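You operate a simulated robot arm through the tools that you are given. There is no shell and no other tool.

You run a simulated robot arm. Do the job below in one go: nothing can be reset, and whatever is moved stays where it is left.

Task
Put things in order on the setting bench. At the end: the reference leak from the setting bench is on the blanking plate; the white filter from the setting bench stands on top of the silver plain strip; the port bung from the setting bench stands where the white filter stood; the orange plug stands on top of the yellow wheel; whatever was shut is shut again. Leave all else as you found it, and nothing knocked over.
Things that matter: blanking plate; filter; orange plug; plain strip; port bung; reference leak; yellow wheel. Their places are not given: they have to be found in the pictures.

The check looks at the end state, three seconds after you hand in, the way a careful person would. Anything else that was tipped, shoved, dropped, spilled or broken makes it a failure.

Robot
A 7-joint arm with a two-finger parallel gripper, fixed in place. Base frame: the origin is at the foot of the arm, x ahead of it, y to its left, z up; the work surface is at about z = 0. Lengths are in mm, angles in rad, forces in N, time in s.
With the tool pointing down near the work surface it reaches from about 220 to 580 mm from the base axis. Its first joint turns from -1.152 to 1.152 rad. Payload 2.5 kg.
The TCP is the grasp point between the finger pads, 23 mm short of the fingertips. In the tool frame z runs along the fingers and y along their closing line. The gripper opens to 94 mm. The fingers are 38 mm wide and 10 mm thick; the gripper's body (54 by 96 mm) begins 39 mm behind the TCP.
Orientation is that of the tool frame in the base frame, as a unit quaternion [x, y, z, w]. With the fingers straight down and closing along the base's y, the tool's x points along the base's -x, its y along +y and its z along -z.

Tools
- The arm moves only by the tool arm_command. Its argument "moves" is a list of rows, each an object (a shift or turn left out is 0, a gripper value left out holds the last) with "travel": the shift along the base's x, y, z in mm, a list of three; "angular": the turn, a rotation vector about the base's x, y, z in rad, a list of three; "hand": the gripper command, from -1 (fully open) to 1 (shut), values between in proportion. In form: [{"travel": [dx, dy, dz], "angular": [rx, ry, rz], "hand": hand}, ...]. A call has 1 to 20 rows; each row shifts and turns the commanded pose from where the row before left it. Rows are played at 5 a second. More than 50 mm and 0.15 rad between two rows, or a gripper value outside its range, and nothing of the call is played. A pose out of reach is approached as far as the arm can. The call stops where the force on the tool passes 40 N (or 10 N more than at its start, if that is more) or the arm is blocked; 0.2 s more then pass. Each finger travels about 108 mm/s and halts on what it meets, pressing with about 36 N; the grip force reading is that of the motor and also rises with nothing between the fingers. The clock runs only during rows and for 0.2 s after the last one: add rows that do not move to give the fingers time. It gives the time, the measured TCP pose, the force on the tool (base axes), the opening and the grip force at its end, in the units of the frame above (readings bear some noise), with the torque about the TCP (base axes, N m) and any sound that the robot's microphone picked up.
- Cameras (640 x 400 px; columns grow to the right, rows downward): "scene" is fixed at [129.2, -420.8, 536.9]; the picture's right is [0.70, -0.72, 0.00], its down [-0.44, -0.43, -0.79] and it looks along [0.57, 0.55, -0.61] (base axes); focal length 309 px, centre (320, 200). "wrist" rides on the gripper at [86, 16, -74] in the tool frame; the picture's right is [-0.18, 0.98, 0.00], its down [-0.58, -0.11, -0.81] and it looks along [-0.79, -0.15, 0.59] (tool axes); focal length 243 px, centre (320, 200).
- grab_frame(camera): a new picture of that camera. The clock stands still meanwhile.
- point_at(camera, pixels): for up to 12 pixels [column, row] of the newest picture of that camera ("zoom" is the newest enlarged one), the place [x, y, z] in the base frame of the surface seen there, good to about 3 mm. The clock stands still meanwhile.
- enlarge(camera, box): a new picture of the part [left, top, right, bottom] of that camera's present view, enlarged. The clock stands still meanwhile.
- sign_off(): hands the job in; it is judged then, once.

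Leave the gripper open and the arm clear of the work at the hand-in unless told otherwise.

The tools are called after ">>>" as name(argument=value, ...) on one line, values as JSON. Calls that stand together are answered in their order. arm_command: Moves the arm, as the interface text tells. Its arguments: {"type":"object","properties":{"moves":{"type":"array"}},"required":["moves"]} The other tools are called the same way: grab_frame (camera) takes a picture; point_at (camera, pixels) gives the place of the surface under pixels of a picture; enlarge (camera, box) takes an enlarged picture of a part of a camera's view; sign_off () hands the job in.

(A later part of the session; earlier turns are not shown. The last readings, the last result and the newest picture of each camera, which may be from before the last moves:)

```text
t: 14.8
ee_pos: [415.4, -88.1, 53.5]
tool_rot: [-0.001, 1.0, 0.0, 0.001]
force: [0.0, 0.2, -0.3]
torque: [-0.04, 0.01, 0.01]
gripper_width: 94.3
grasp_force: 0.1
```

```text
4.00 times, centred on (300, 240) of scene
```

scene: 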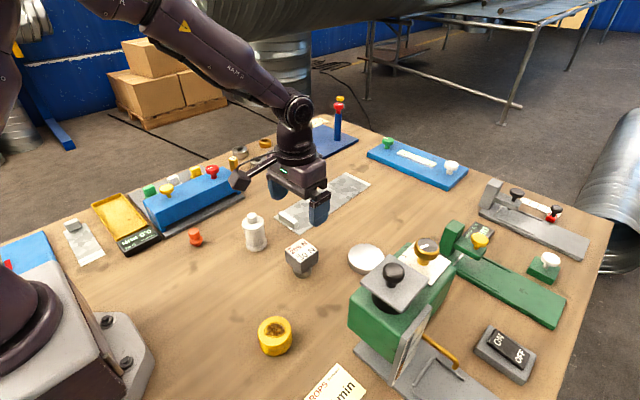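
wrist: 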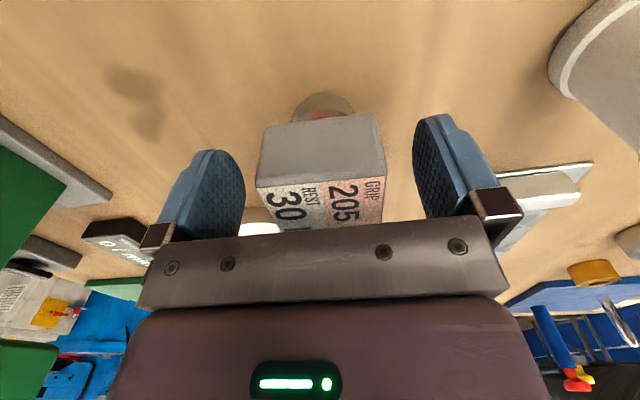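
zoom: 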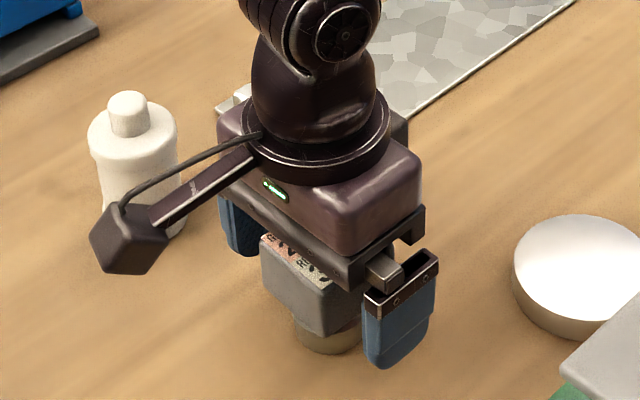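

The fingers straddle the block cleanly. Before closing I enlarge the wrist view of the red part at (325,110).

>>> enlarge(camera="wrist", box=[280, 80, 370, 140])

>>> point_at(camera="zoom", pixels=[[320, 130], [320, 190], [320, 215], [320, 235], [320, 260], [150, 250], [470, 200], [200, 180], [430, 160], [320, 100]])

```text
6.67 times, centred on (325, 110) of wrist
```

zoom: 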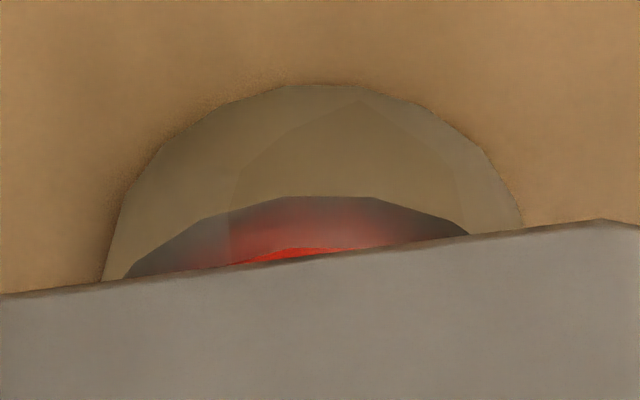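

```text
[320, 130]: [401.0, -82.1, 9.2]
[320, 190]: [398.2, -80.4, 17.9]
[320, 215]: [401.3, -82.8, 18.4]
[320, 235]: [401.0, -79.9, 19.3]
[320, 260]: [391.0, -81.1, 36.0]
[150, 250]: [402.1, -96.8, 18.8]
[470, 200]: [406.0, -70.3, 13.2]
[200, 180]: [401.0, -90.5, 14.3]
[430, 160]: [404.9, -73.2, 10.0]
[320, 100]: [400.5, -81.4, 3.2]
```

The near edge of the cylinder is around x 399, radius about 19. I now close on the block and lift very slowly by 6 mm to feel whether the lower part comes along.

>>> arm_command(moves=[{"hand": 0.3}, {"hand": 0.3}, {"hand": 0.3}, {"hand": 0.3}, {"travel": [0, 0, 3]}, {"travel": [0, 0, 3]}, {"travel": [0, 0, 0]}])

>>> grab_frame(camera="wrist")

>>> enlarge(camera="wrist", box=[270, 70, 370, 140])

```text
t: 16.4
ee_pos: [414.4, -87.1, 58.5]
tool_rot: [-0.001, 1.0, 0.001, 0.0]
force: [-0.6, 0.2, -1.8]
torque: [0.01, 0.0, 0.04]
gripper_width: 51.7
grasp_force: 36.0
```

```text
taken
```

wrist: 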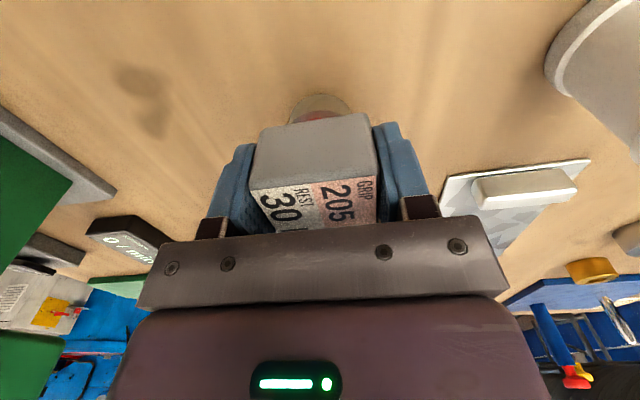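

```text
5.71 times, centred on (320, 105) of wrist
```

zoom: 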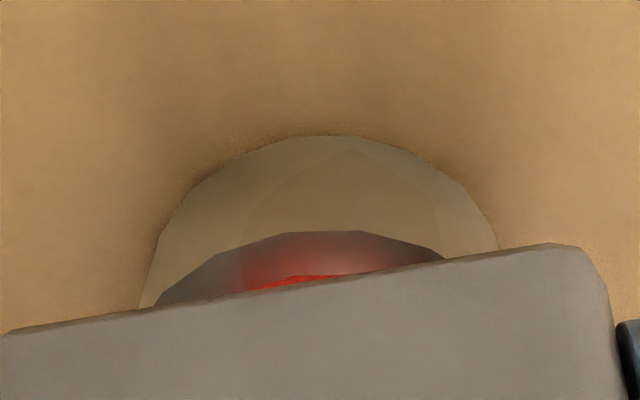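

The grip reads 36 N at 51.7 mm opening and about 1.8 N weight hangs on the tool. I check in the scene picture whether the cylinder has left the table.

>>> enlarge(camera="scene", box=[270, 230, 340, 290])

>>> arm_command(moves=[{"travel": [0, 0, 7]}, {"travel": [0, 0, 7]}, {"travel": [0, 0, 0]}])

>>> enlarge(camera="scene", box=[270, 230, 340, 290])

```text
6.67 times, centred on (305, 260) of scene
```

zoom: 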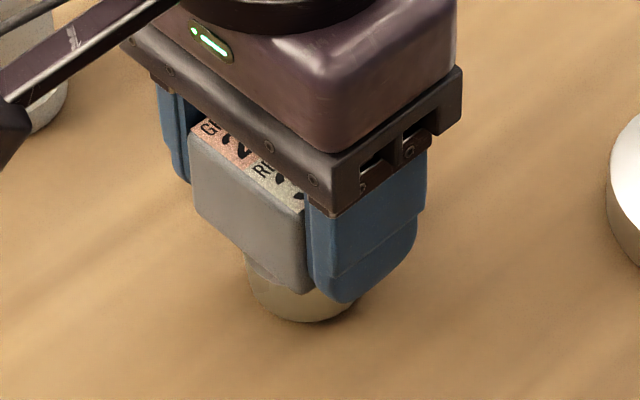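

```text
t: 17.2
ee_pos: [415.4, -88.9, 73.0]
tool_rot: [-0.001, 1.0, 0.0, 0.0]
force: [0.6, 1.0, -1.2]
torque: [0.02, -0.01, 0.02]
gripper_width: 51.6
grasp_force: 36.0
```

```text
6.67 times, centred on (305, 260) of scene
```

zoom: 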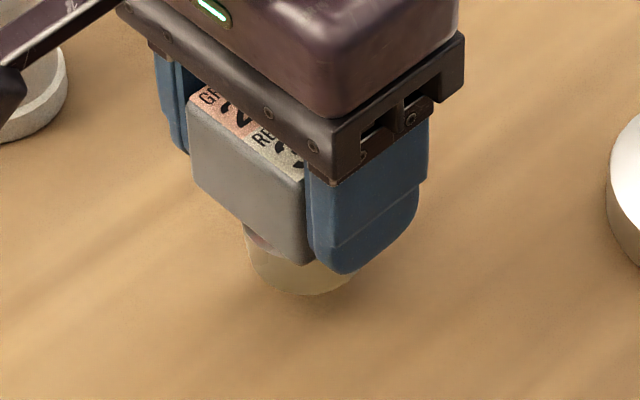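

The whole body rises as one: the lower part is a frosted glass vessel with a red core, so this labelled block with glass foot is the fragile reference leak. I hold it. Before placing it I look closer at the drip machine's grey panel (410,340), its lid, and other closed things where a port bung might be hidden.

>>> enlarge(camera="scene", box=[380, 295, 480, 400])

>>> enlarge(camera="scene", box=[345, 245, 445, 310])

>>> enlarge(camera="scene", box=[140, 150, 250, 240])

>>> enlarge(camera="scene", box=[440, 180, 600, 330])

```text
3.81 times, centred on (430, 348) of scene
```

zoom: 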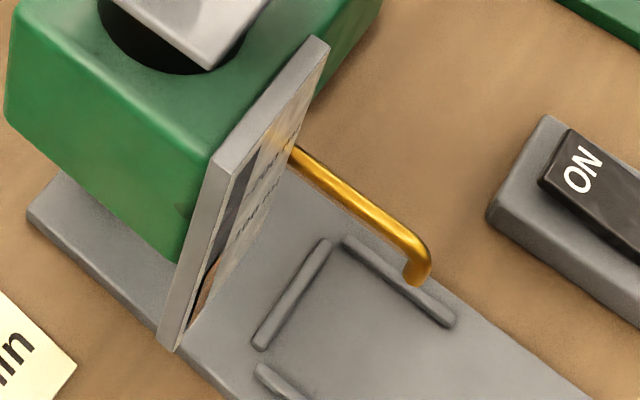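

```text
6.15 times, centred on (395, 278) of scene
```

zoom: 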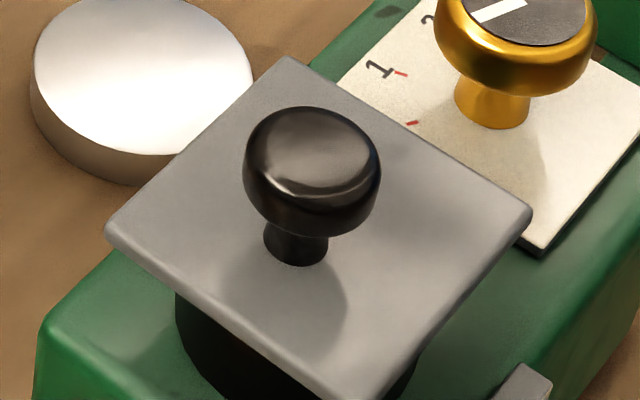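

```text
4.44 times, centred on (195, 195) of scene
```

zoom: 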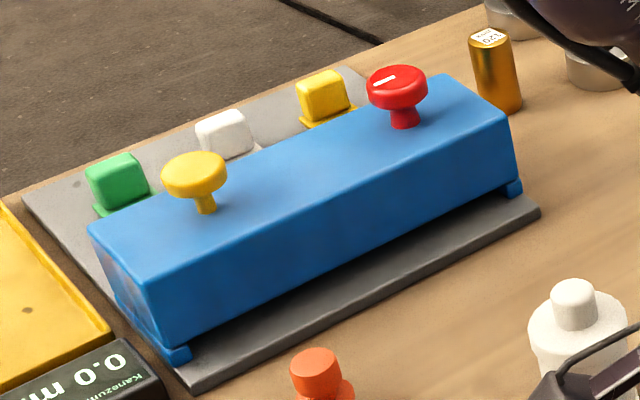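

```text
2.67 times, centred on (520, 255) of scene
```

zoom: 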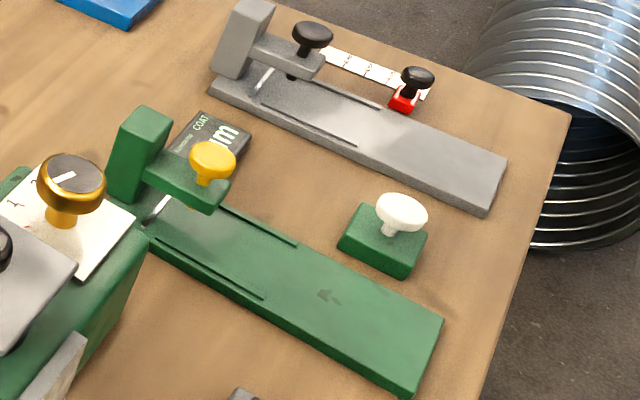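

The panel and box are machine parts. I compare the two silver strips at high zoom, as one must be the "plain" one: the left (85,240) and the far end and near end of the middle one.

>>> enlarge(camera="scene", box=[55, 210, 115, 270])

>>> enlarge(camera="scene", box=[330, 165, 380, 200])

>>> enlarge(camera="scene", box=[370, 135, 480, 195])

>>> enlarge(camera="wrist", box=[420, 120, 640, 260])

```text
6.67 times, centred on (85, 240) of scene
```

zoom: 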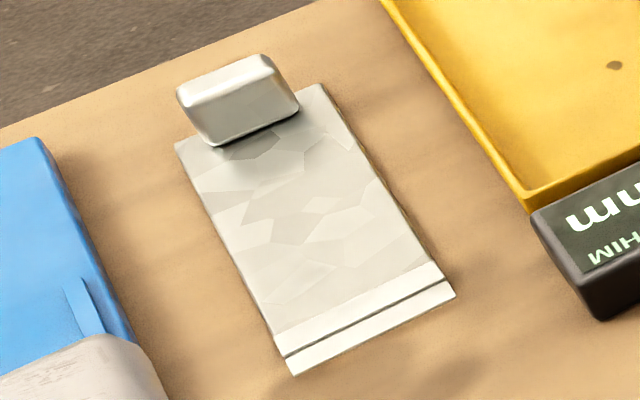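

```text
11.43 times, centred on (355, 182) of scene
```

zoom: 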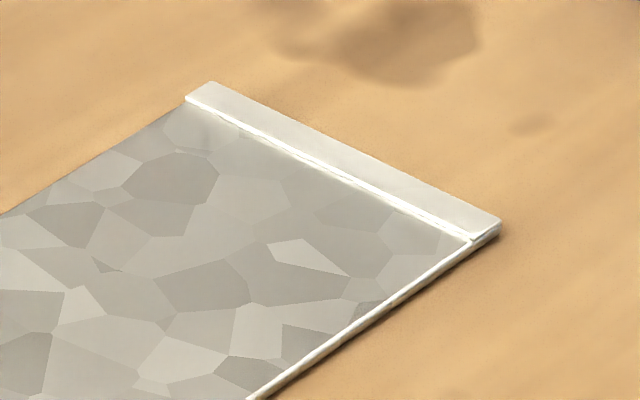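

```text
5.82 times, centred on (425, 165) of scene
```

zoom: 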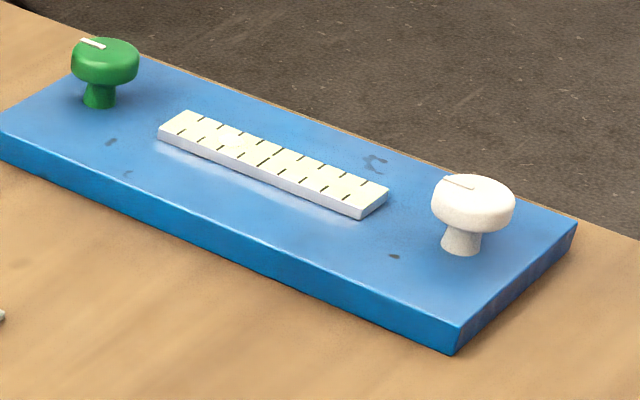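

```text
2.86 times, centred on (530, 190) of wrist
```

zoom: 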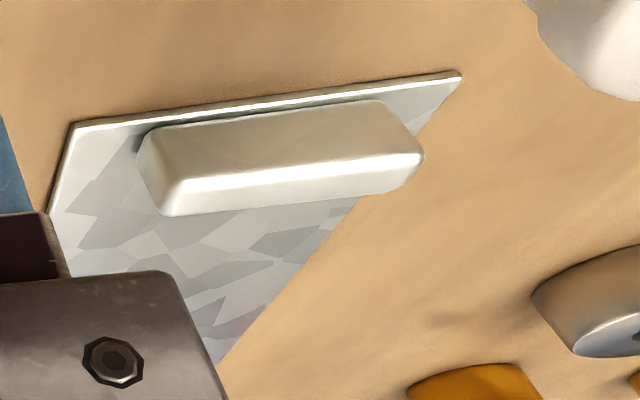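

The middle strip lies loose on the bench within reach at its near part (x 490..580), while the left one is beyond the first joint's range, so I take the middle one as the silver plain strip. First I set the reference leak on the blanking plate (disc, centre about (535,-160), top z about 17.5). I lift to z = 110 and go over there slowly.

>>> arm_command(moves=[{"travel": [0, 0, 12]}, {"travel": [0, 0, 13]}, {"travel": [0, 0, 13]}, {"travel": [17, -10, 0]}, {"travel": [17, -10, 0]}, {"travel": [17, -10, 0]}, {"travel": [17, -10, 0]}, {"travel": [17, -10, 0]}, {"travel": [17, -10, 0]}, {"travel": [16, -11, 0]}, {"travel": [0, 0, 0]}, {"travel": [0, 0, 0]}])

>>> grab_frame(camera="wrist")

>>> grab_frame(camera="scene")

```text
t: 19.8
ee_pos: [532.7, -159.1, 109.1]
tool_rot: [0.001, 1.0, 0.0, 0.0]
force: [0.2, 1.5, -1.1]
torque: [0.0, 0.01, -0.01]
gripper_width: 52.1
grasp_force: 35.5
```

```text
taken
```

wrist: 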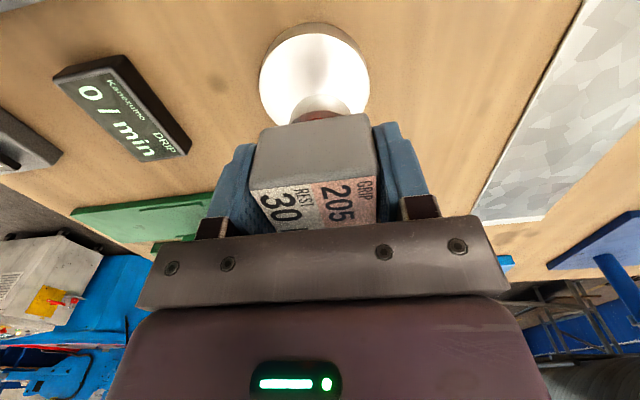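

```text
taken
```

scene: 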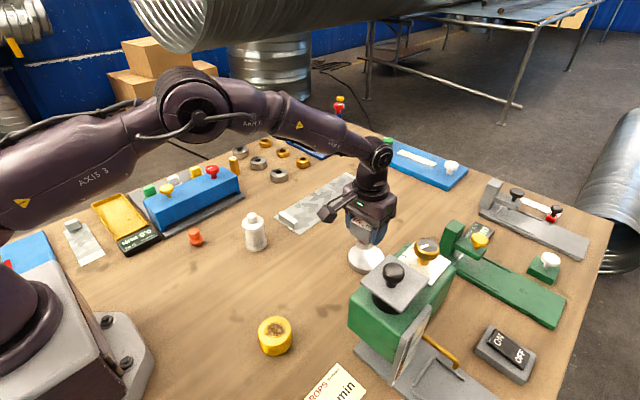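

The leak hangs over the disc. I measure the disc edges in this wrist view ((262,85), (368,85), (313,27)) and in the scene view to check the centring.

>>> point_at(camera="wrist", pixels=[[265, 85], [366, 85], [313, 30], [280, 45], [350, 45], [290, 80], [313, 60], [315, 108], [270, 105], [362, 105]])

>>> enlarge(camera="scene", box=[335, 215, 405, 285])

>>> enlarge(camera="wrist", box=[250, 10, 390, 130])

```text
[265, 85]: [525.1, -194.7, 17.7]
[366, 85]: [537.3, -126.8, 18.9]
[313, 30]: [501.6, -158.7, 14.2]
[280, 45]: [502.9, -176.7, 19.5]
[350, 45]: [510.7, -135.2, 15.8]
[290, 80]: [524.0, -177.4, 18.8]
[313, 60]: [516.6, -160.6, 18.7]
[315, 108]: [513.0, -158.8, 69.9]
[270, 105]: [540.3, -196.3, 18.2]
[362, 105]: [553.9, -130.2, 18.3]
```

```text
5.71 times, centred on (370, 250) of scene
```

zoom: 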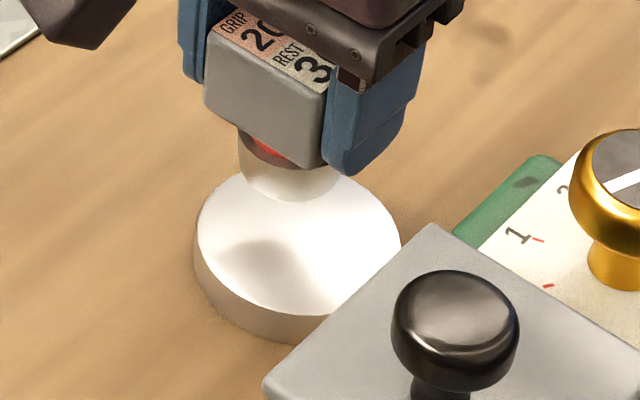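

```text
3.33 times, centred on (320, 70) of wrist
```

zoom: 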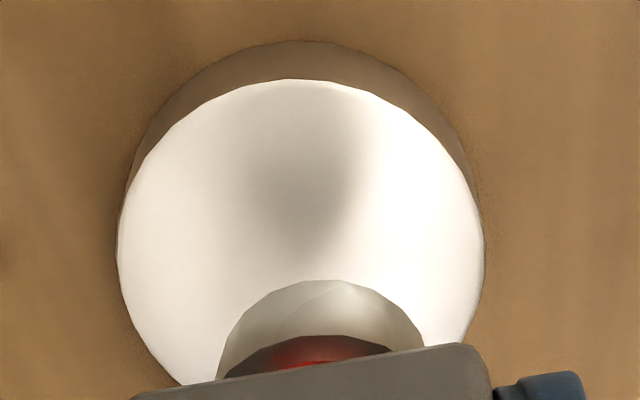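

The disc's centre is near (536.5,-161.5), radius about 35.5; the glass foot is centred about under the TCP. I shift by (4,-2) and go down to z about 78, which should leave some 6 mm of air.

>>> arm_command(moves=[{"travel": [4, -2, -8]}, {"travel": [0, 0, -12]}, {"travel": [0, 0, -6]}, {"travel": [0, 0, -4]}, {"travel": [0, 0, 0]}, {"travel": [0, 0, 0]}])

>>> enlarge(camera="scene", box=[335, 215, 405, 285])

>>> enlarge(camera="wrist", box=[250, 10, 390, 130])

```text
t: 21.2
ee_pos: [534.8, -162.1, 79.8]
tool_rot: [-0.001, 1.0, -0.001, 0.0]
force: [0.3, -0.9, -1.3]
torque: [-0.04, -0.01, -0.01]
gripper_width: 51.8
grasp_force: 35.8
```

```text
5.71 times, centred on (370, 250) of scene
```

zoom: 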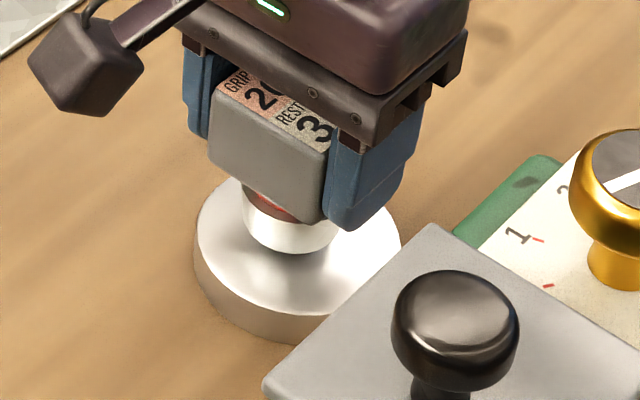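

```text
3.33 times, centred on (320, 70) of wrist
```

zoom: 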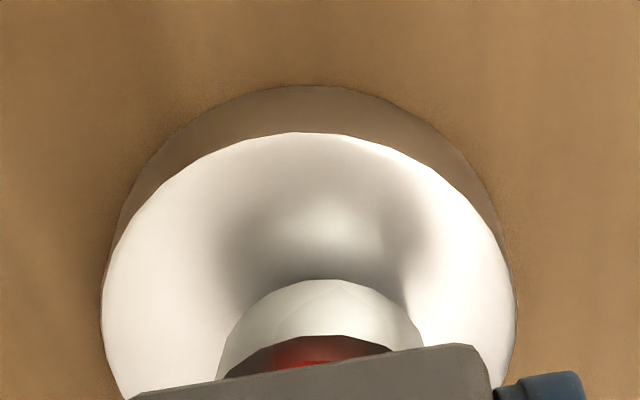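

It hangs centred above the disc. I go down in small steps, reading the force (the label allows 30 N).

>>> arm_command(moves=[{"travel": [1, 0, -2]}, {"travel": [0, 0, -2]}, {"travel": [0, 0, -1]}, {"travel": [0, 0, 0]}])

>>> arm_command(moves=[{"travel": [0, 0, -1]}, {"travel": [0, 0, -0.5]}, {"travel": [0, 0, 0]}])

```text
t: 22.2
ee_pos: [536.6, -163.3, 74.1]
tool_rot: [-0.001, 1.0, 0.001, 0.0]
force: [0.3, -0.5, -1.8]
torque: [-0.01, 0.02, 0.0]
gripper_width: 51.6
grasp_force: 36.0
```

```text
t: 23.0
ee_pos: [536.1, -163.8, 73.7]
tool_rot: [-0.002, 1.0, 0.0, 0.001]
force: [0.5, 0.6, -1.7]
torque: [-0.01, 0.02, 0.0]
gripper_width: 51.7
grasp_force: 36.1
```

Still only the weight shows (-1.7 N). I continue downward 1 mm at a time.

>>> arm_command(moves=[{"travel": [0, 0, -1]}, {"travel": [0, 0, 0]}])

>>> arm_command(moves=[{"travel": [0, 0, -1]}, {"travel": [0, 0, 0]}])

>>> enlarge(camera="scene", box=[345, 235, 395, 285])

```text
t: 23.6
ee_pos: [537.5, -163.3, 72.4]
tool_rot: [-0.001, 1.0, 0.001, 0.0]
force: [0.3, 0.8, 0.1]
torque: [0.01, 0.02, 0.03]
gripper_width: 51.7
grasp_force: 35.8
```

```text
t: 24.2
ee_pos: [537.2, -162.9, 71.9]
tool_rot: [-0.001, 1.0, 0.0, 0.001]
force: [-4.1, -0.9, 12.2]
torque: [-0.03, 0.27, -0.01]
gripper_width: 51.6
grasp_force: 36.2
```

```text
8.00 times, centred on (370, 260) of scene
```

zoom: 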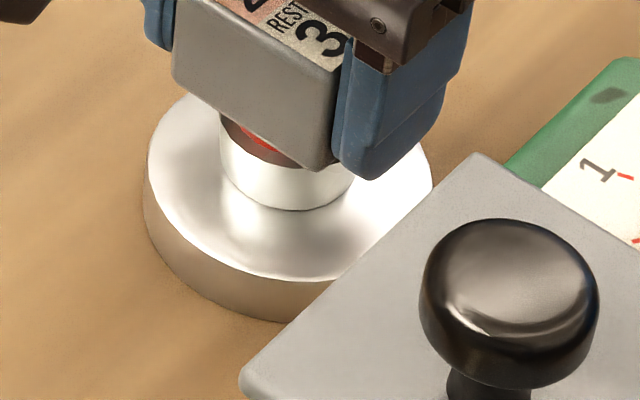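

Contact is made: 12 N, below 30 N. I ease up by 0.6 mm, open slowly, wait, and rise straight up.

>>> arm_command(moves=[{"travel": [0, 0, -0.0], "hand": 0.3}, {"travel": [0, 0, 0.6]}, {"hand": -0.2}, {"hand": -0.5}, {"hand": -0.8}, {"hand": -1}, {"hand": -1}, {"travel": [0, 0, 15]}, {"travel": [0, 0, 25]}, {"travel": [0, 0, 40]}, {"travel": [0, 0, 40]}, {"travel": [0, 0, 0]}])

>>> grab_frame(camera="wrist")

>>> enlarge(camera="scene", box=[335, 215, 405, 285])

```text
t: 26.8
ee_pos: [538.4, -164.4, 191.4]
tool_rot: [-0.001, 1.0, -0.001, 0.0]
force: [-0.8, -0.3, 0.7]
torque: [-0.02, 0.0, 0.02]
gripper_width: 94.0
grasp_force: 0.1
```

```text
taken
```

wrist: 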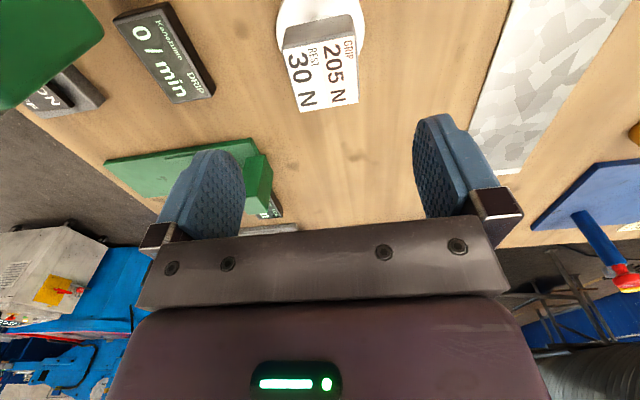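

```text
5.71 times, centred on (370, 250) of scene
```

zoom: 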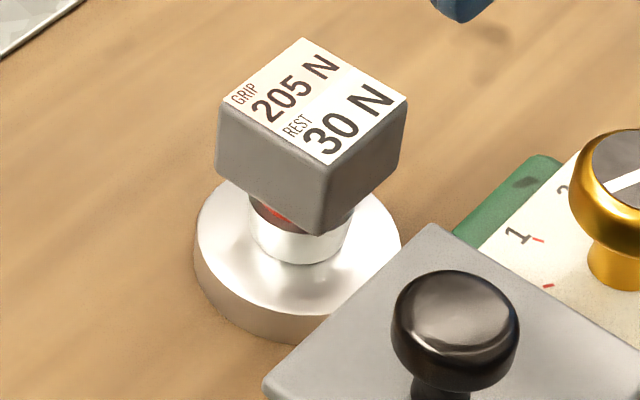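

The reference leak stands well on the blanking plate. Next I look for the port bung. The drip machine's hopper with the grey lid and black knob (394,270) is the one closed vessel in reach; I measure it in the scene view.

>>> enlarge(camera="scene", box=[345, 250, 445, 312])

>>> point_at(camera="zoom", pixels=[[312, 145], [295, 220], [288, 70], [520, 210], [340, 385], [115, 220], [190, 330], [295, 250], [380, 160], [245, 160], [250, 345], [60, 370]])

```text
6.40 times, centred on (395, 281) of scene
```

zoom: 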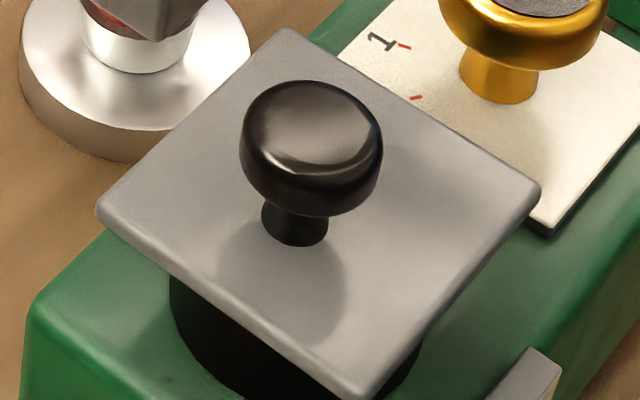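

```text
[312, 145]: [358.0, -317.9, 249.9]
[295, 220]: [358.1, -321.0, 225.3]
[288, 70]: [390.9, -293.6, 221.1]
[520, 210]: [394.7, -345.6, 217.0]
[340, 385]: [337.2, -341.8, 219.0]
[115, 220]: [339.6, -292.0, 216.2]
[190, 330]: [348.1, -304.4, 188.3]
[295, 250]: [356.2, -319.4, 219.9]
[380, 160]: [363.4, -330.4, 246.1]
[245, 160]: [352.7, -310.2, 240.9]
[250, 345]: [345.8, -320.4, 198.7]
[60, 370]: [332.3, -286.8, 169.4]
```

The hopper is only about 40 mm wide, too narrow for the fingers, so it is no place for a bung to be fetched from. The gold cylinder labelled "120 mm/s" at (235,165) has the shape of a bung and carries a handling label like the leak's. I look at it, the rings and the STACK card in detail.

>>> arm_command(moves=[{"travel": [-45, 0, 20]}, {"travel": [-45, 0, 20]}, {"travel": [-45, 0, 20]}, {"travel": [-45, 0, 20]}, {"travel": [-20, 40, 20]}, {"travel": [0, 45, 10]}, {"travel": [0, 45, 0], "angular": [0, 0, 0.14]}, {"travel": [0, 45, 0], "angular": [0, 0, 0.14]}, {"travel": [0, 40, 0], "angular": [0, 0, 0.14]}, {"travel": [0, 30, 0], "angular": [0, 0, 0.14]}, {"travel": [0, 0, 0]}])

>>> grab_frame(camera="wrist")

>>> grab_frame(camera="scene")

```text
t: 29.2
ee_pos: [336.7, 82.9, 304.4]
tool_rot: [-0.277, 0.961, 0.0, 0.0]
force: [0.5, -0.3, 0.1]
torque: [0.01, 0.0, 0.0]
gripper_width: 93.9
grasp_force: 0.0
```

```text
taken
```

wrist: 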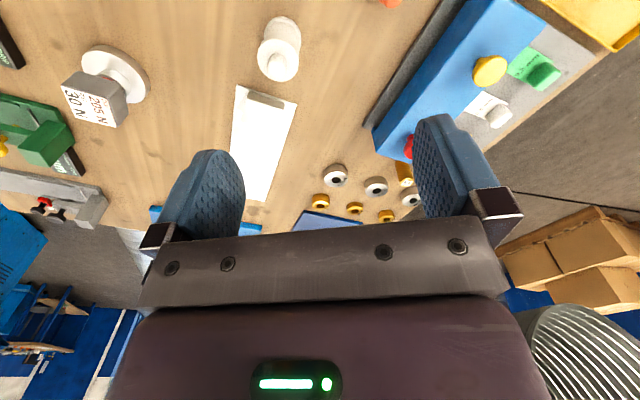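

```text
taken
```

scene: 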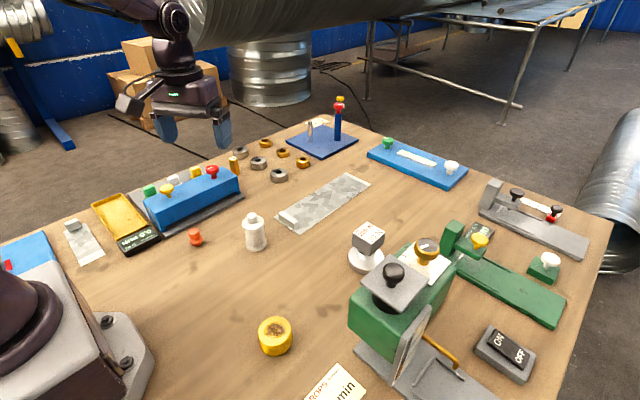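

>>> enlarge(camera="wrist", box=[300, 130, 430, 240])

>>> point_at(camera="zoom", pixels=[[520, 195], [490, 170], [180, 230], [370, 280], [545, 340], [100, 350], [260, 385], [415, 420]])

>>> enlarge(camera="scene", box=[220, 130, 320, 190])

>>> enlarge(camera="scene", box=[295, 110, 345, 145])

>>> enlarge(camera="scene", box=[222, 148, 250, 180])

```text
3.64 times, centred on (365, 185) of wrist
```

zoom: 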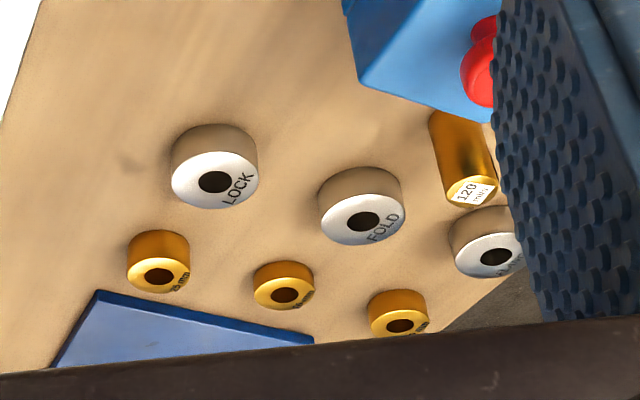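

```text
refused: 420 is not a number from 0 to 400
```

```text
6.40 times, centred on (270, 160) of scene
```

zoom: 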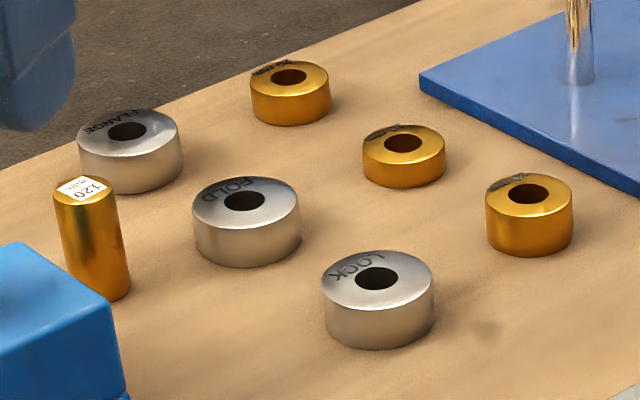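

```text
11.43 times, centred on (320, 128) of scene
```

zoom: 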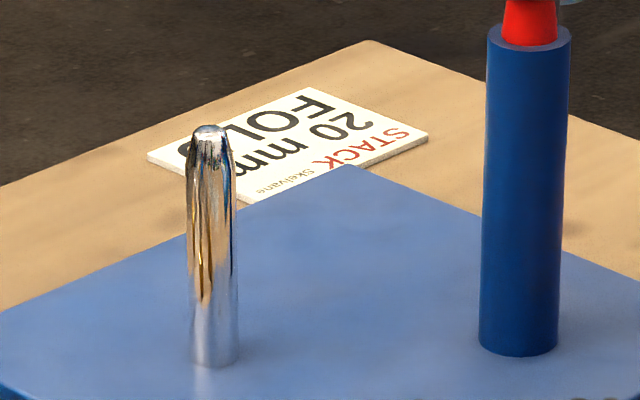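

```text
12.50 times, centred on (236, 164) of scene
```

zoom: 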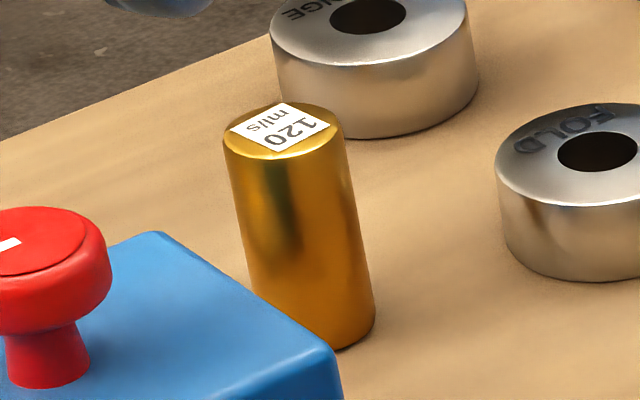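

The gold cylinder's label reads "120 ml/s" – a leak rate. That is what a reference leak would carry. Then the square-headed stopper with a seal (GRIP/REST force) is the port bung. I measure the gold cylinder and the rings in the zoomed scene view.

>>> point_at(camera="zoom", pixels=[[285, 130], [230, 150], [338, 145], [290, 220], [310, 335], [345, 340], [270, 270], [360, 290]])

>>> point_at(camera="scene", pixels=[[234, 158], [239, 174], [279, 173], [258, 160], [240, 150], [303, 160], [282, 151], [265, 142], [240, 185], [222, 172], [236, 188], [240, 200]])

```text
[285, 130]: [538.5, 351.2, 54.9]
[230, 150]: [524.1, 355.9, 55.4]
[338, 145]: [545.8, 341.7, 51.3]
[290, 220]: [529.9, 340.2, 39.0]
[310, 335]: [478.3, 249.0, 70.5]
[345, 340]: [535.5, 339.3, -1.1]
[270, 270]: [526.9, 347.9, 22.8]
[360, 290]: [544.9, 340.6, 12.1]
```

```text
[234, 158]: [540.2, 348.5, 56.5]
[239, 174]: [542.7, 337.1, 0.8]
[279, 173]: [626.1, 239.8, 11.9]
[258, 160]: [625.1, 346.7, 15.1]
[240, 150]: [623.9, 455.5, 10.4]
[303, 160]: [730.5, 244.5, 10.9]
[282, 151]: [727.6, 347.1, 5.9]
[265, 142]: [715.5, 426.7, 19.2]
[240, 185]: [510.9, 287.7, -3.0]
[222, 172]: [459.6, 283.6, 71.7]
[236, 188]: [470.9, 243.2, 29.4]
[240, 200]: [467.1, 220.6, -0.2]
```

The gold cylinder stands at about (537,350), radius 12, height 56. Its label decides much: I enlarge it as far as possible from both cameras to read "ml/s" or "mm/s".

>>> enlarge(camera="scene", box=[229, 154, 241, 162])

>>> enlarge(camera="wrist", box=[382, 170, 406, 190])

```text
16.00 times, centred on (235, 158) of scene
```

zoom: 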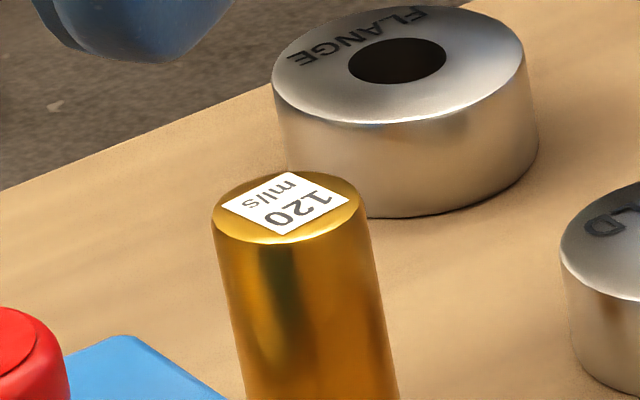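

```text
16.00 times, centred on (394, 180) of wrist
```

zoom: 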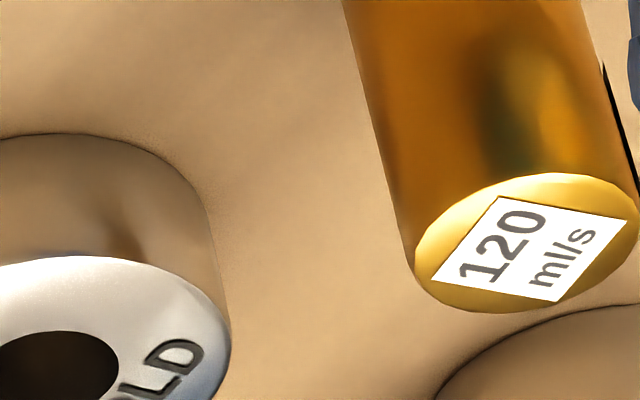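

It clearly reads "120 ml/s": a leak rate, so the gold cylinder is the reference leak and the square-headed stopper is the port bung. Before acting I want to be sure about the plain strip, so I look again at the left strip and left blue station from a better wrist viewpoint.

>>> arm_command(moves=[{"travel": [-35, 20, 10], "angular": [0, 0, 0.14]}, {"travel": [-35, 20, 10], "angular": [0, 0, 0.14]}, {"travel": [-30, 20, 10], "angular": [0, 0, 0.14]}, {"travel": [-20, 20, 0], "angular": [0, 0, 0.14]}, {"travel": [-10, 20, 0], "angular": [0, 0, 0.14]}, {"travel": [0, 0, 0], "angular": [0, 0, 0.14]}, {"travel": [0, 0, 0]}])

>>> grab_frame(camera="wrist")

```text
t: 30.8
ee_pos: [207.2, 180.9, 332.8]
tool_rot: [-0.645, 0.764, -0.001, 0.0]
force: [-0.7, -0.5, 0.3]
torque: [-0.01, -0.01, 0.02]
gripper_width: 93.8
grasp_force: 0.0
```

```text
taken
```

wrist: 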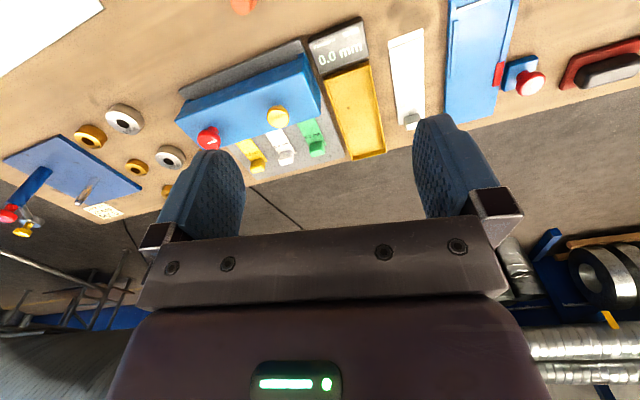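

>>> enlarge(camera="wrist", box=[360, 0, 460, 140])

>>> enlarge(camera="wrist", box=[430, 0, 640, 130])

>>> enlarge(camera="wrist", box=[170, 20, 350, 190])

>>> point_at(camera="wrist", pixels=[[391, 45], [422, 35], [400, 110], [424, 110], [412, 122], [408, 80], [455, 10], [510, 10], [470, 110], [495, 75], [530, 80], [600, 75]])

```text
2.86 times, centred on (410, 70) of wrist
```

zoom: 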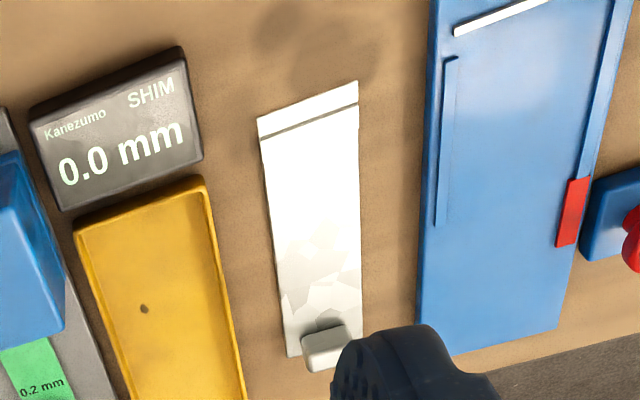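

```text
3.05 times, centred on (535, 65) of wrist
```

zoom: 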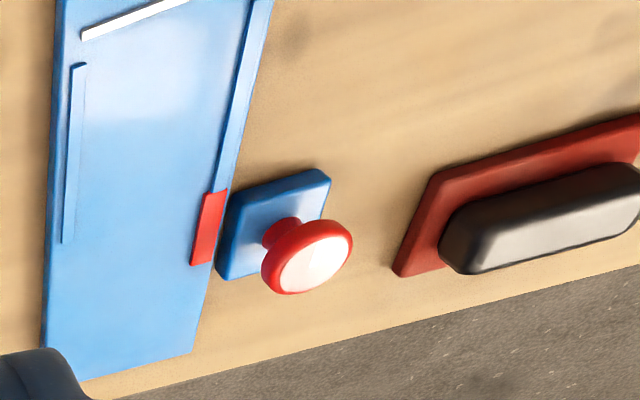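

```text
2.35 times, centred on (260, 105) of wrist
```

zoom: 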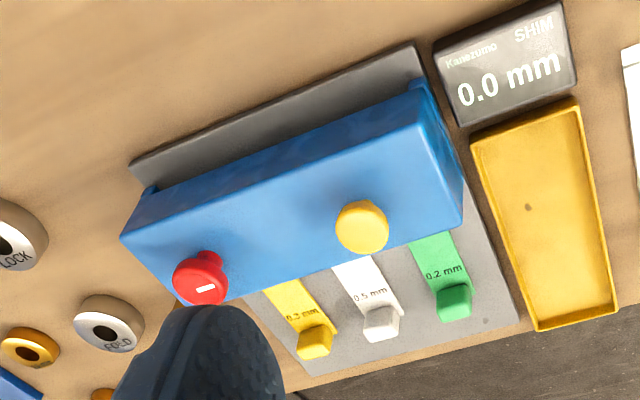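

```text
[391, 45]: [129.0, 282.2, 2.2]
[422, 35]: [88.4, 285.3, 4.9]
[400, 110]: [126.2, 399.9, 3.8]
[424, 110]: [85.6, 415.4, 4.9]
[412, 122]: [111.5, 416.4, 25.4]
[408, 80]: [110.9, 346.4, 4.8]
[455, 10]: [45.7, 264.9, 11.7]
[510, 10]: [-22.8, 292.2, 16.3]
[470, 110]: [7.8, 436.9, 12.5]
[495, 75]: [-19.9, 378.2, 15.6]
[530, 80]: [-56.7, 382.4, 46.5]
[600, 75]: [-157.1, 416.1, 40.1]
```

The left strip is only about 42 mm wide and lies past the first joint's range; the filter is wider than that. The middle one (92 mm wide, free surface) is the one for the filter. Now I measure the filter from the scene: cap, shoulder, base edges.

>>> enlarge(camera="scene", box=[235, 205, 275, 255])

>>> point_at(camera="zoom", pixels=[[300, 75], [300, 110], [300, 170], [300, 200], [310, 260], [320, 320], [335, 350], [232, 140], [388, 150], [255, 310], [410, 300], [250, 250]])

```text
8.00 times, centred on (255, 230) of scene
```

zoom: 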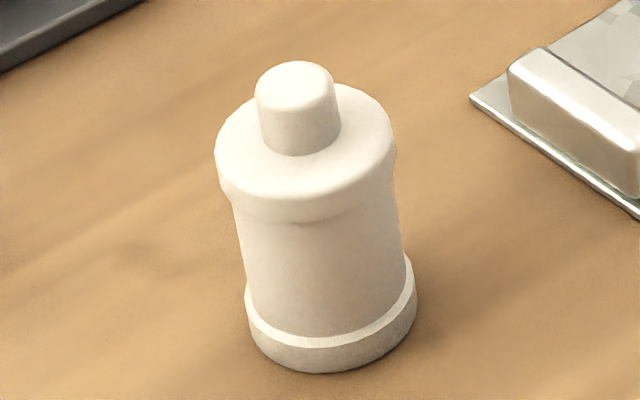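

```text
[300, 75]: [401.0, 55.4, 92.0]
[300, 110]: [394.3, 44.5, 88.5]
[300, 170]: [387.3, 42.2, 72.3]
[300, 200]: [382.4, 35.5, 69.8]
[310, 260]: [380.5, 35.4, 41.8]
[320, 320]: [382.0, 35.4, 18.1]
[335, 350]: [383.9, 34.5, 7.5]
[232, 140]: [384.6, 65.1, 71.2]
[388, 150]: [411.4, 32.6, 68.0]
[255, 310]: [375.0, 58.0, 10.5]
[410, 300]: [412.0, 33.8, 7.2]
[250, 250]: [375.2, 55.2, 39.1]
```

The filter is centred near (396,52), radius about 22, shoulder at z 73, stub top at z 93. I will grip it at the shoulder with the TCP at z about 62 (the palm then stays just above the stub). I turn back to yaw 0 and go above it at z = 200.

>>> arm_command(moves=[{"travel": [19, -13, -10], "angular": [0, 0, -0.14]}, {"travel": [19, -13, -10], "angular": [0, 0, -0.14]}, {"travel": [19, -13, -10], "angular": [0, 0, -0.14]}, {"travel": [19, -13, -10], "angular": [0, 0, -0.14]}, {"travel": [19, -13, -15], "angular": [0, 0, -0.14]}, {"travel": [19, -13, -15], "angular": [0, 0, -0.14]}, {"travel": [19, -13, -15], "angular": [0, 0, -0.14]}, {"travel": [19, -13, -15], "angular": [0, 0, -0.14]}, {"travel": [19, -13, -15], "angular": [0, 0, -0.14]}, {"travel": [18, -12, -15], "angular": [0, 0, -0.14]}, {"travel": [0, 0, 0]}])

>>> grab_frame(camera="wrist")

>>> grab_frame(camera="scene")

```text
t: 33.2
ee_pos: [396.3, 51.6, 204.7]
tool_rot: [0.001, 1.0, 0.0, 0.0]
force: [-0.4, -0.2, 0.5]
torque: [0.02, 0.03, -0.01]
gripper_width: 94.1
grasp_force: 0.0
```

```text
taken
```

wrist: 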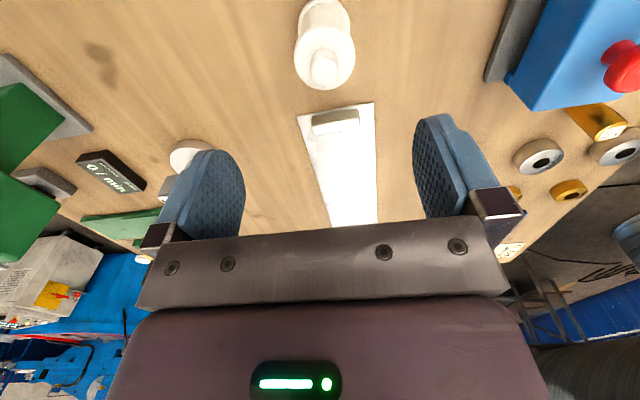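

```text
taken
```

scene: 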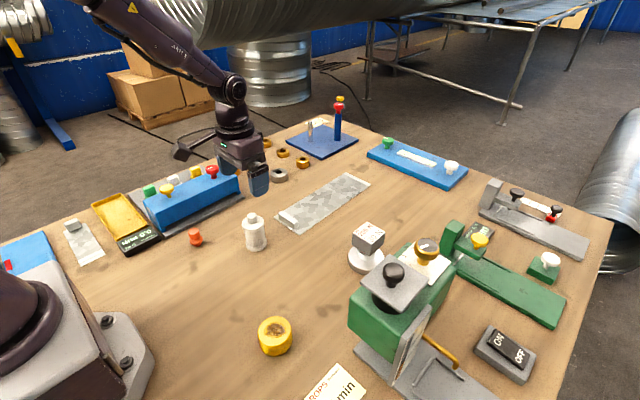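

I check the filter's centre from the wrist: shoulder edges at (298,60), (353,55), stub top at (324,72).

>>> enlarge(camera="wrist", box=[280, 0, 370, 100])

>>> point_at(camera="wrist", pixels=[[298, 60], [353, 55], [324, 72], [324, 86], [326, 28], [300, 30], [348, 25], [326, 5], [310, 80], [340, 78]])

```text
4.00 times, centred on (325, 50) of wrist
```

zoom: 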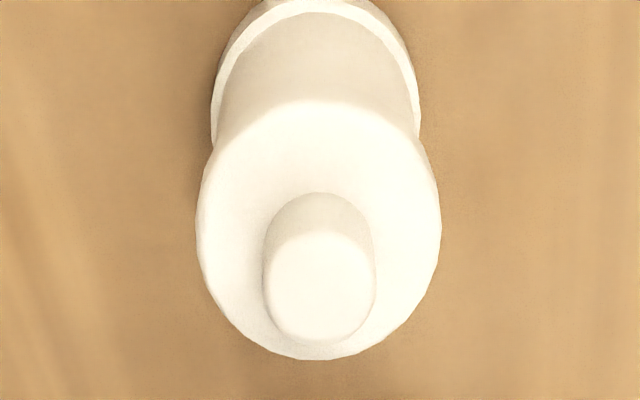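

```text
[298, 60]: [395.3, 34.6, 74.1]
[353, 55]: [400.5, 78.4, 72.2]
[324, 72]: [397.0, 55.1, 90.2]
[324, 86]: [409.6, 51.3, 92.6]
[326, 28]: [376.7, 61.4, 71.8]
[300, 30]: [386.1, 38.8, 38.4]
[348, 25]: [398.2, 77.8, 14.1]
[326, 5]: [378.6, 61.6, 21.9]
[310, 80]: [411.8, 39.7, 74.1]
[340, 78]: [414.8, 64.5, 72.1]
```

The filter's centre comes out near (398,55.5). I shift by (2,4), go down to z about 62, and look.

>>> arm_command(moves=[{"travel": [2, 4, -40]}, {"travel": [0, 0, -40]}, {"travel": [0, 0, -30]}, {"travel": [0, 0, -20]}, {"travel": [0, 0, -11]}, {"travel": [0, 0, 0]}])

>>> grab_frame(camera="wrist")

>>> enlarge(camera="scene", box=[205, 170, 305, 270])

```text
t: 34.6
ee_pos: [397.7, 57.6, 61.2]
tool_rot: [-0.001, 1.0, 0.0, 0.0]
force: [0.0, 0.4, 0.0]
torque: [0.01, -0.04, 0.0]
gripper_width: 94.0
grasp_force: 0.2
```

```text
taken
```

wrist: 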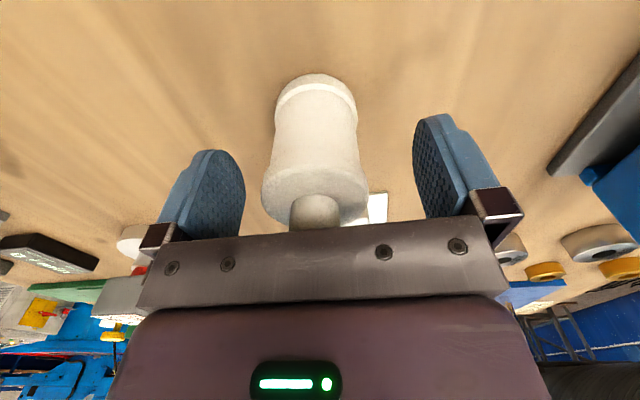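

```text
4.00 times, centred on (255, 220) of scene
```

zoom: 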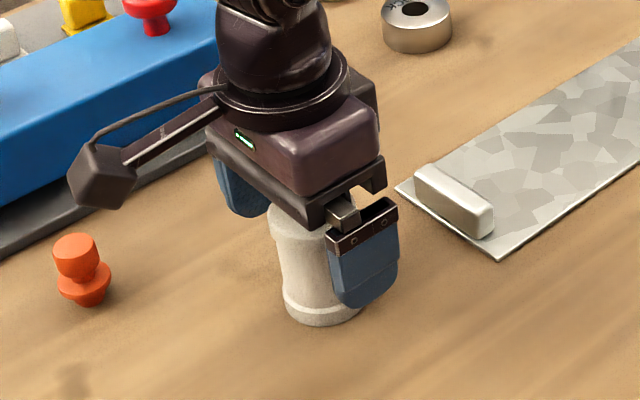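

The filter is centred between the fingers. I close on it and lift 4 mm to test.

>>> arm_command(moves=[{"hand": 0.0}, {"hand": 0.3}, {"hand": 0.5}, {"hand": 0.5}, {"travel": [0, 0, 2]}, {"travel": [0, 0, 2]}, {"travel": [0, 0, 0]}])

>>> grab_frame(camera="wrist")

```text
t: 36.2
ee_pos: [397.7, 57.5, 64.3]
tool_rot: [-0.002, 1.0, 0.0, 0.001]
force: [0.3, -0.4, -1.7]
torque: [-0.02, 0.02, 0.03]
gripper_width: 48.6
grasp_force: 36.0
```

```text
taken
```

wrist: 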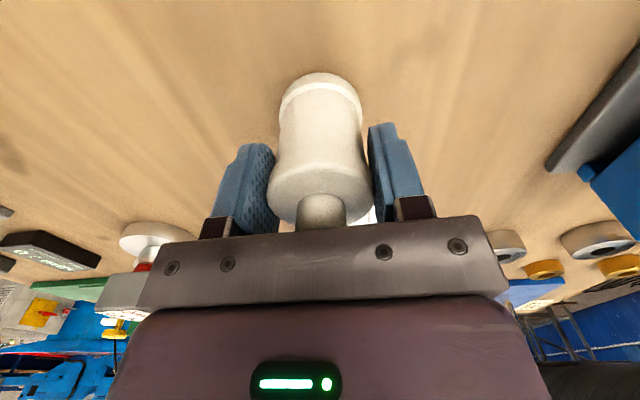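

The filter is held (48.6 mm, 36 N). Its place was about (398,55.5). I lift it to z = 130 and carry it to x about 546 over the strip.

>>> arm_command(moves=[{"travel": [0, 0, 16]}, {"travel": [0, 0, 25]}, {"travel": [0, 0, 25]}, {"travel": [25, 0, 0]}, {"travel": [25, 0, 0]}, {"travel": [25, 0, 0]}, {"travel": [25, 0, 0]}, {"travel": [25, 0, 0]}, {"travel": [24, -2, 0]}, {"travel": [0, 0, 0]}, {"travel": [0, 0, 0]}])

>>> grab_frame(camera="wrist")

>>> enlarge(camera="scene", box=[250, 130, 370, 240])

>>> point_at(camera="wrist", pixels=[[290, 120], [390, 110], [270, 60], [400, 50], [330, 45], [310, 50]])

```text
t: 38.6
ee_pos: [545.9, 53.5, 129.6]
tool_rot: [-0.001, 1.0, -0.001, 0.0]
force: [-0.4, 0.2, -1.5]
torque: [-0.02, -0.02, 0.03]
gripper_width: 48.9
grasp_force: 36.0
```

```text
taken
```

wrist: 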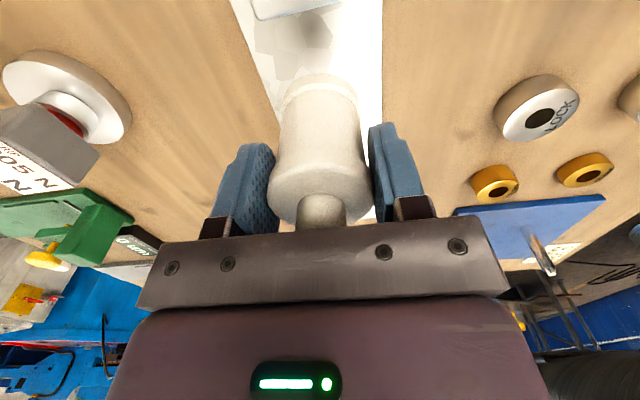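

```text
3.64 times, centred on (310, 185) of scene
```

zoom: 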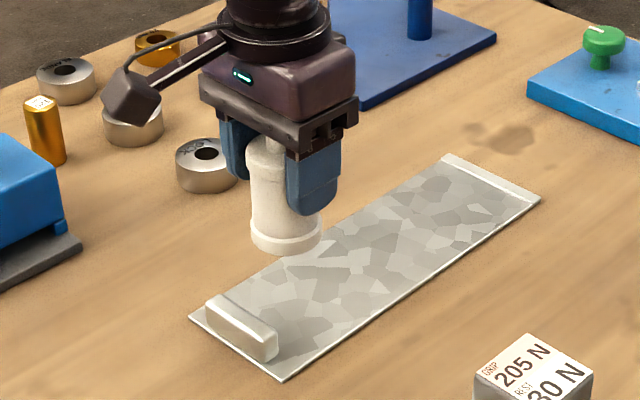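

```text
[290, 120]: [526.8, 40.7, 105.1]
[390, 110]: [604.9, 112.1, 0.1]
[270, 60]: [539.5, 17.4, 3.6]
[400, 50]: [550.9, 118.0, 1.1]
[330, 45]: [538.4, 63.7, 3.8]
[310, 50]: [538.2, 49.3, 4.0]
```

The strip's surface is at z about 3.8; the filter hangs over its middle. I lower to z about 71 first, then in small steps.

>>> arm_command(moves=[{"travel": [0, 2, -20]}, {"travel": [0, 0, -20]}, {"travel": [0, 0, -12]}, {"travel": [0, 0, -6]}, {"travel": [0, 0, 0]}, {"travel": [0, 0, 0]}])

>>> arm_command(moves=[{"travel": [0, 0, -1.5]}, {"travel": [0, 0, -1.5]}, {"travel": [0, 0, 0]}])

>>> arm_command(moves=[{"travel": [0, 0, -1]}, {"travel": [0, 0, 0]}])

```text
t: 40.0
ee_pos: [546.5, 58.5, 72.8]
tool_rot: [-0.001, 1.0, 0.001, 0.0]
force: [-0.4, 0.0, -1.5]
torque: [0.0, 0.02, -0.03]
gripper_width: 48.7
grasp_force: 36.5
```

```text
t: 40.8
ee_pos: [546.4, 58.8, 70.5]
tool_rot: [-0.001, 1.0, 0.0, 0.0]
force: [0.1, -1.3, -1.3]
torque: [-0.05, -0.04, 0.01]
gripper_width: 48.9
grasp_force: 35.5
```

```text
t: 41.4
ee_pos: [546.3, 57.8, 68.9]
tool_rot: [-0.001, 1.0, 0.0, 0.0]
force: [-0.5, 0.2, -1.8]
torque: [0.0, 0.02, 0.0]
gripper_width: 48.6
grasp_force: 36.3
```

Still only the weight. I continue down 1 mm at a time.

>>> arm_command(moves=[{"travel": [0, 0, -1]}, {"travel": [0, 0, -1]}, {"travel": [0, 0, 0]}])

>>> arm_command(moves=[{"travel": [0, 0, -1]}, {"travel": [0, 0, 0]}])

>>> enlarge(camera="scene", box=[270, 160, 350, 230])

```text
t: 42.2
ee_pos: [546.8, 57.9, 67.4]
tool_rot: [0.0, 1.0, 0.0, 0.001]
force: [0.5, 0.3, -2.0]
torque: [-0.03, 0.0, 0.0]
gripper_width: 48.9
grasp_force: 36.1
```

```text
t: 42.8
ee_pos: [545.6, 59.2, 65.6]
tool_rot: [0.0, 1.0, 0.0, 0.0]
force: [-0.3, -1.0, -1.1]
torque: [-0.01, 0.02, -0.01]
gripper_width: 48.7
grasp_force: 35.6
```

```text
5.71 times, centred on (310, 195) of scene
```

zoom: 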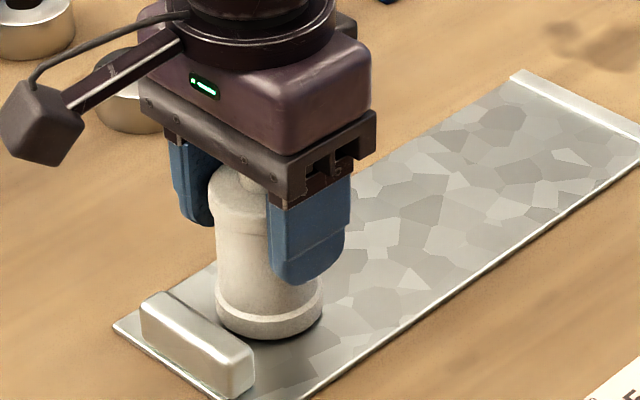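

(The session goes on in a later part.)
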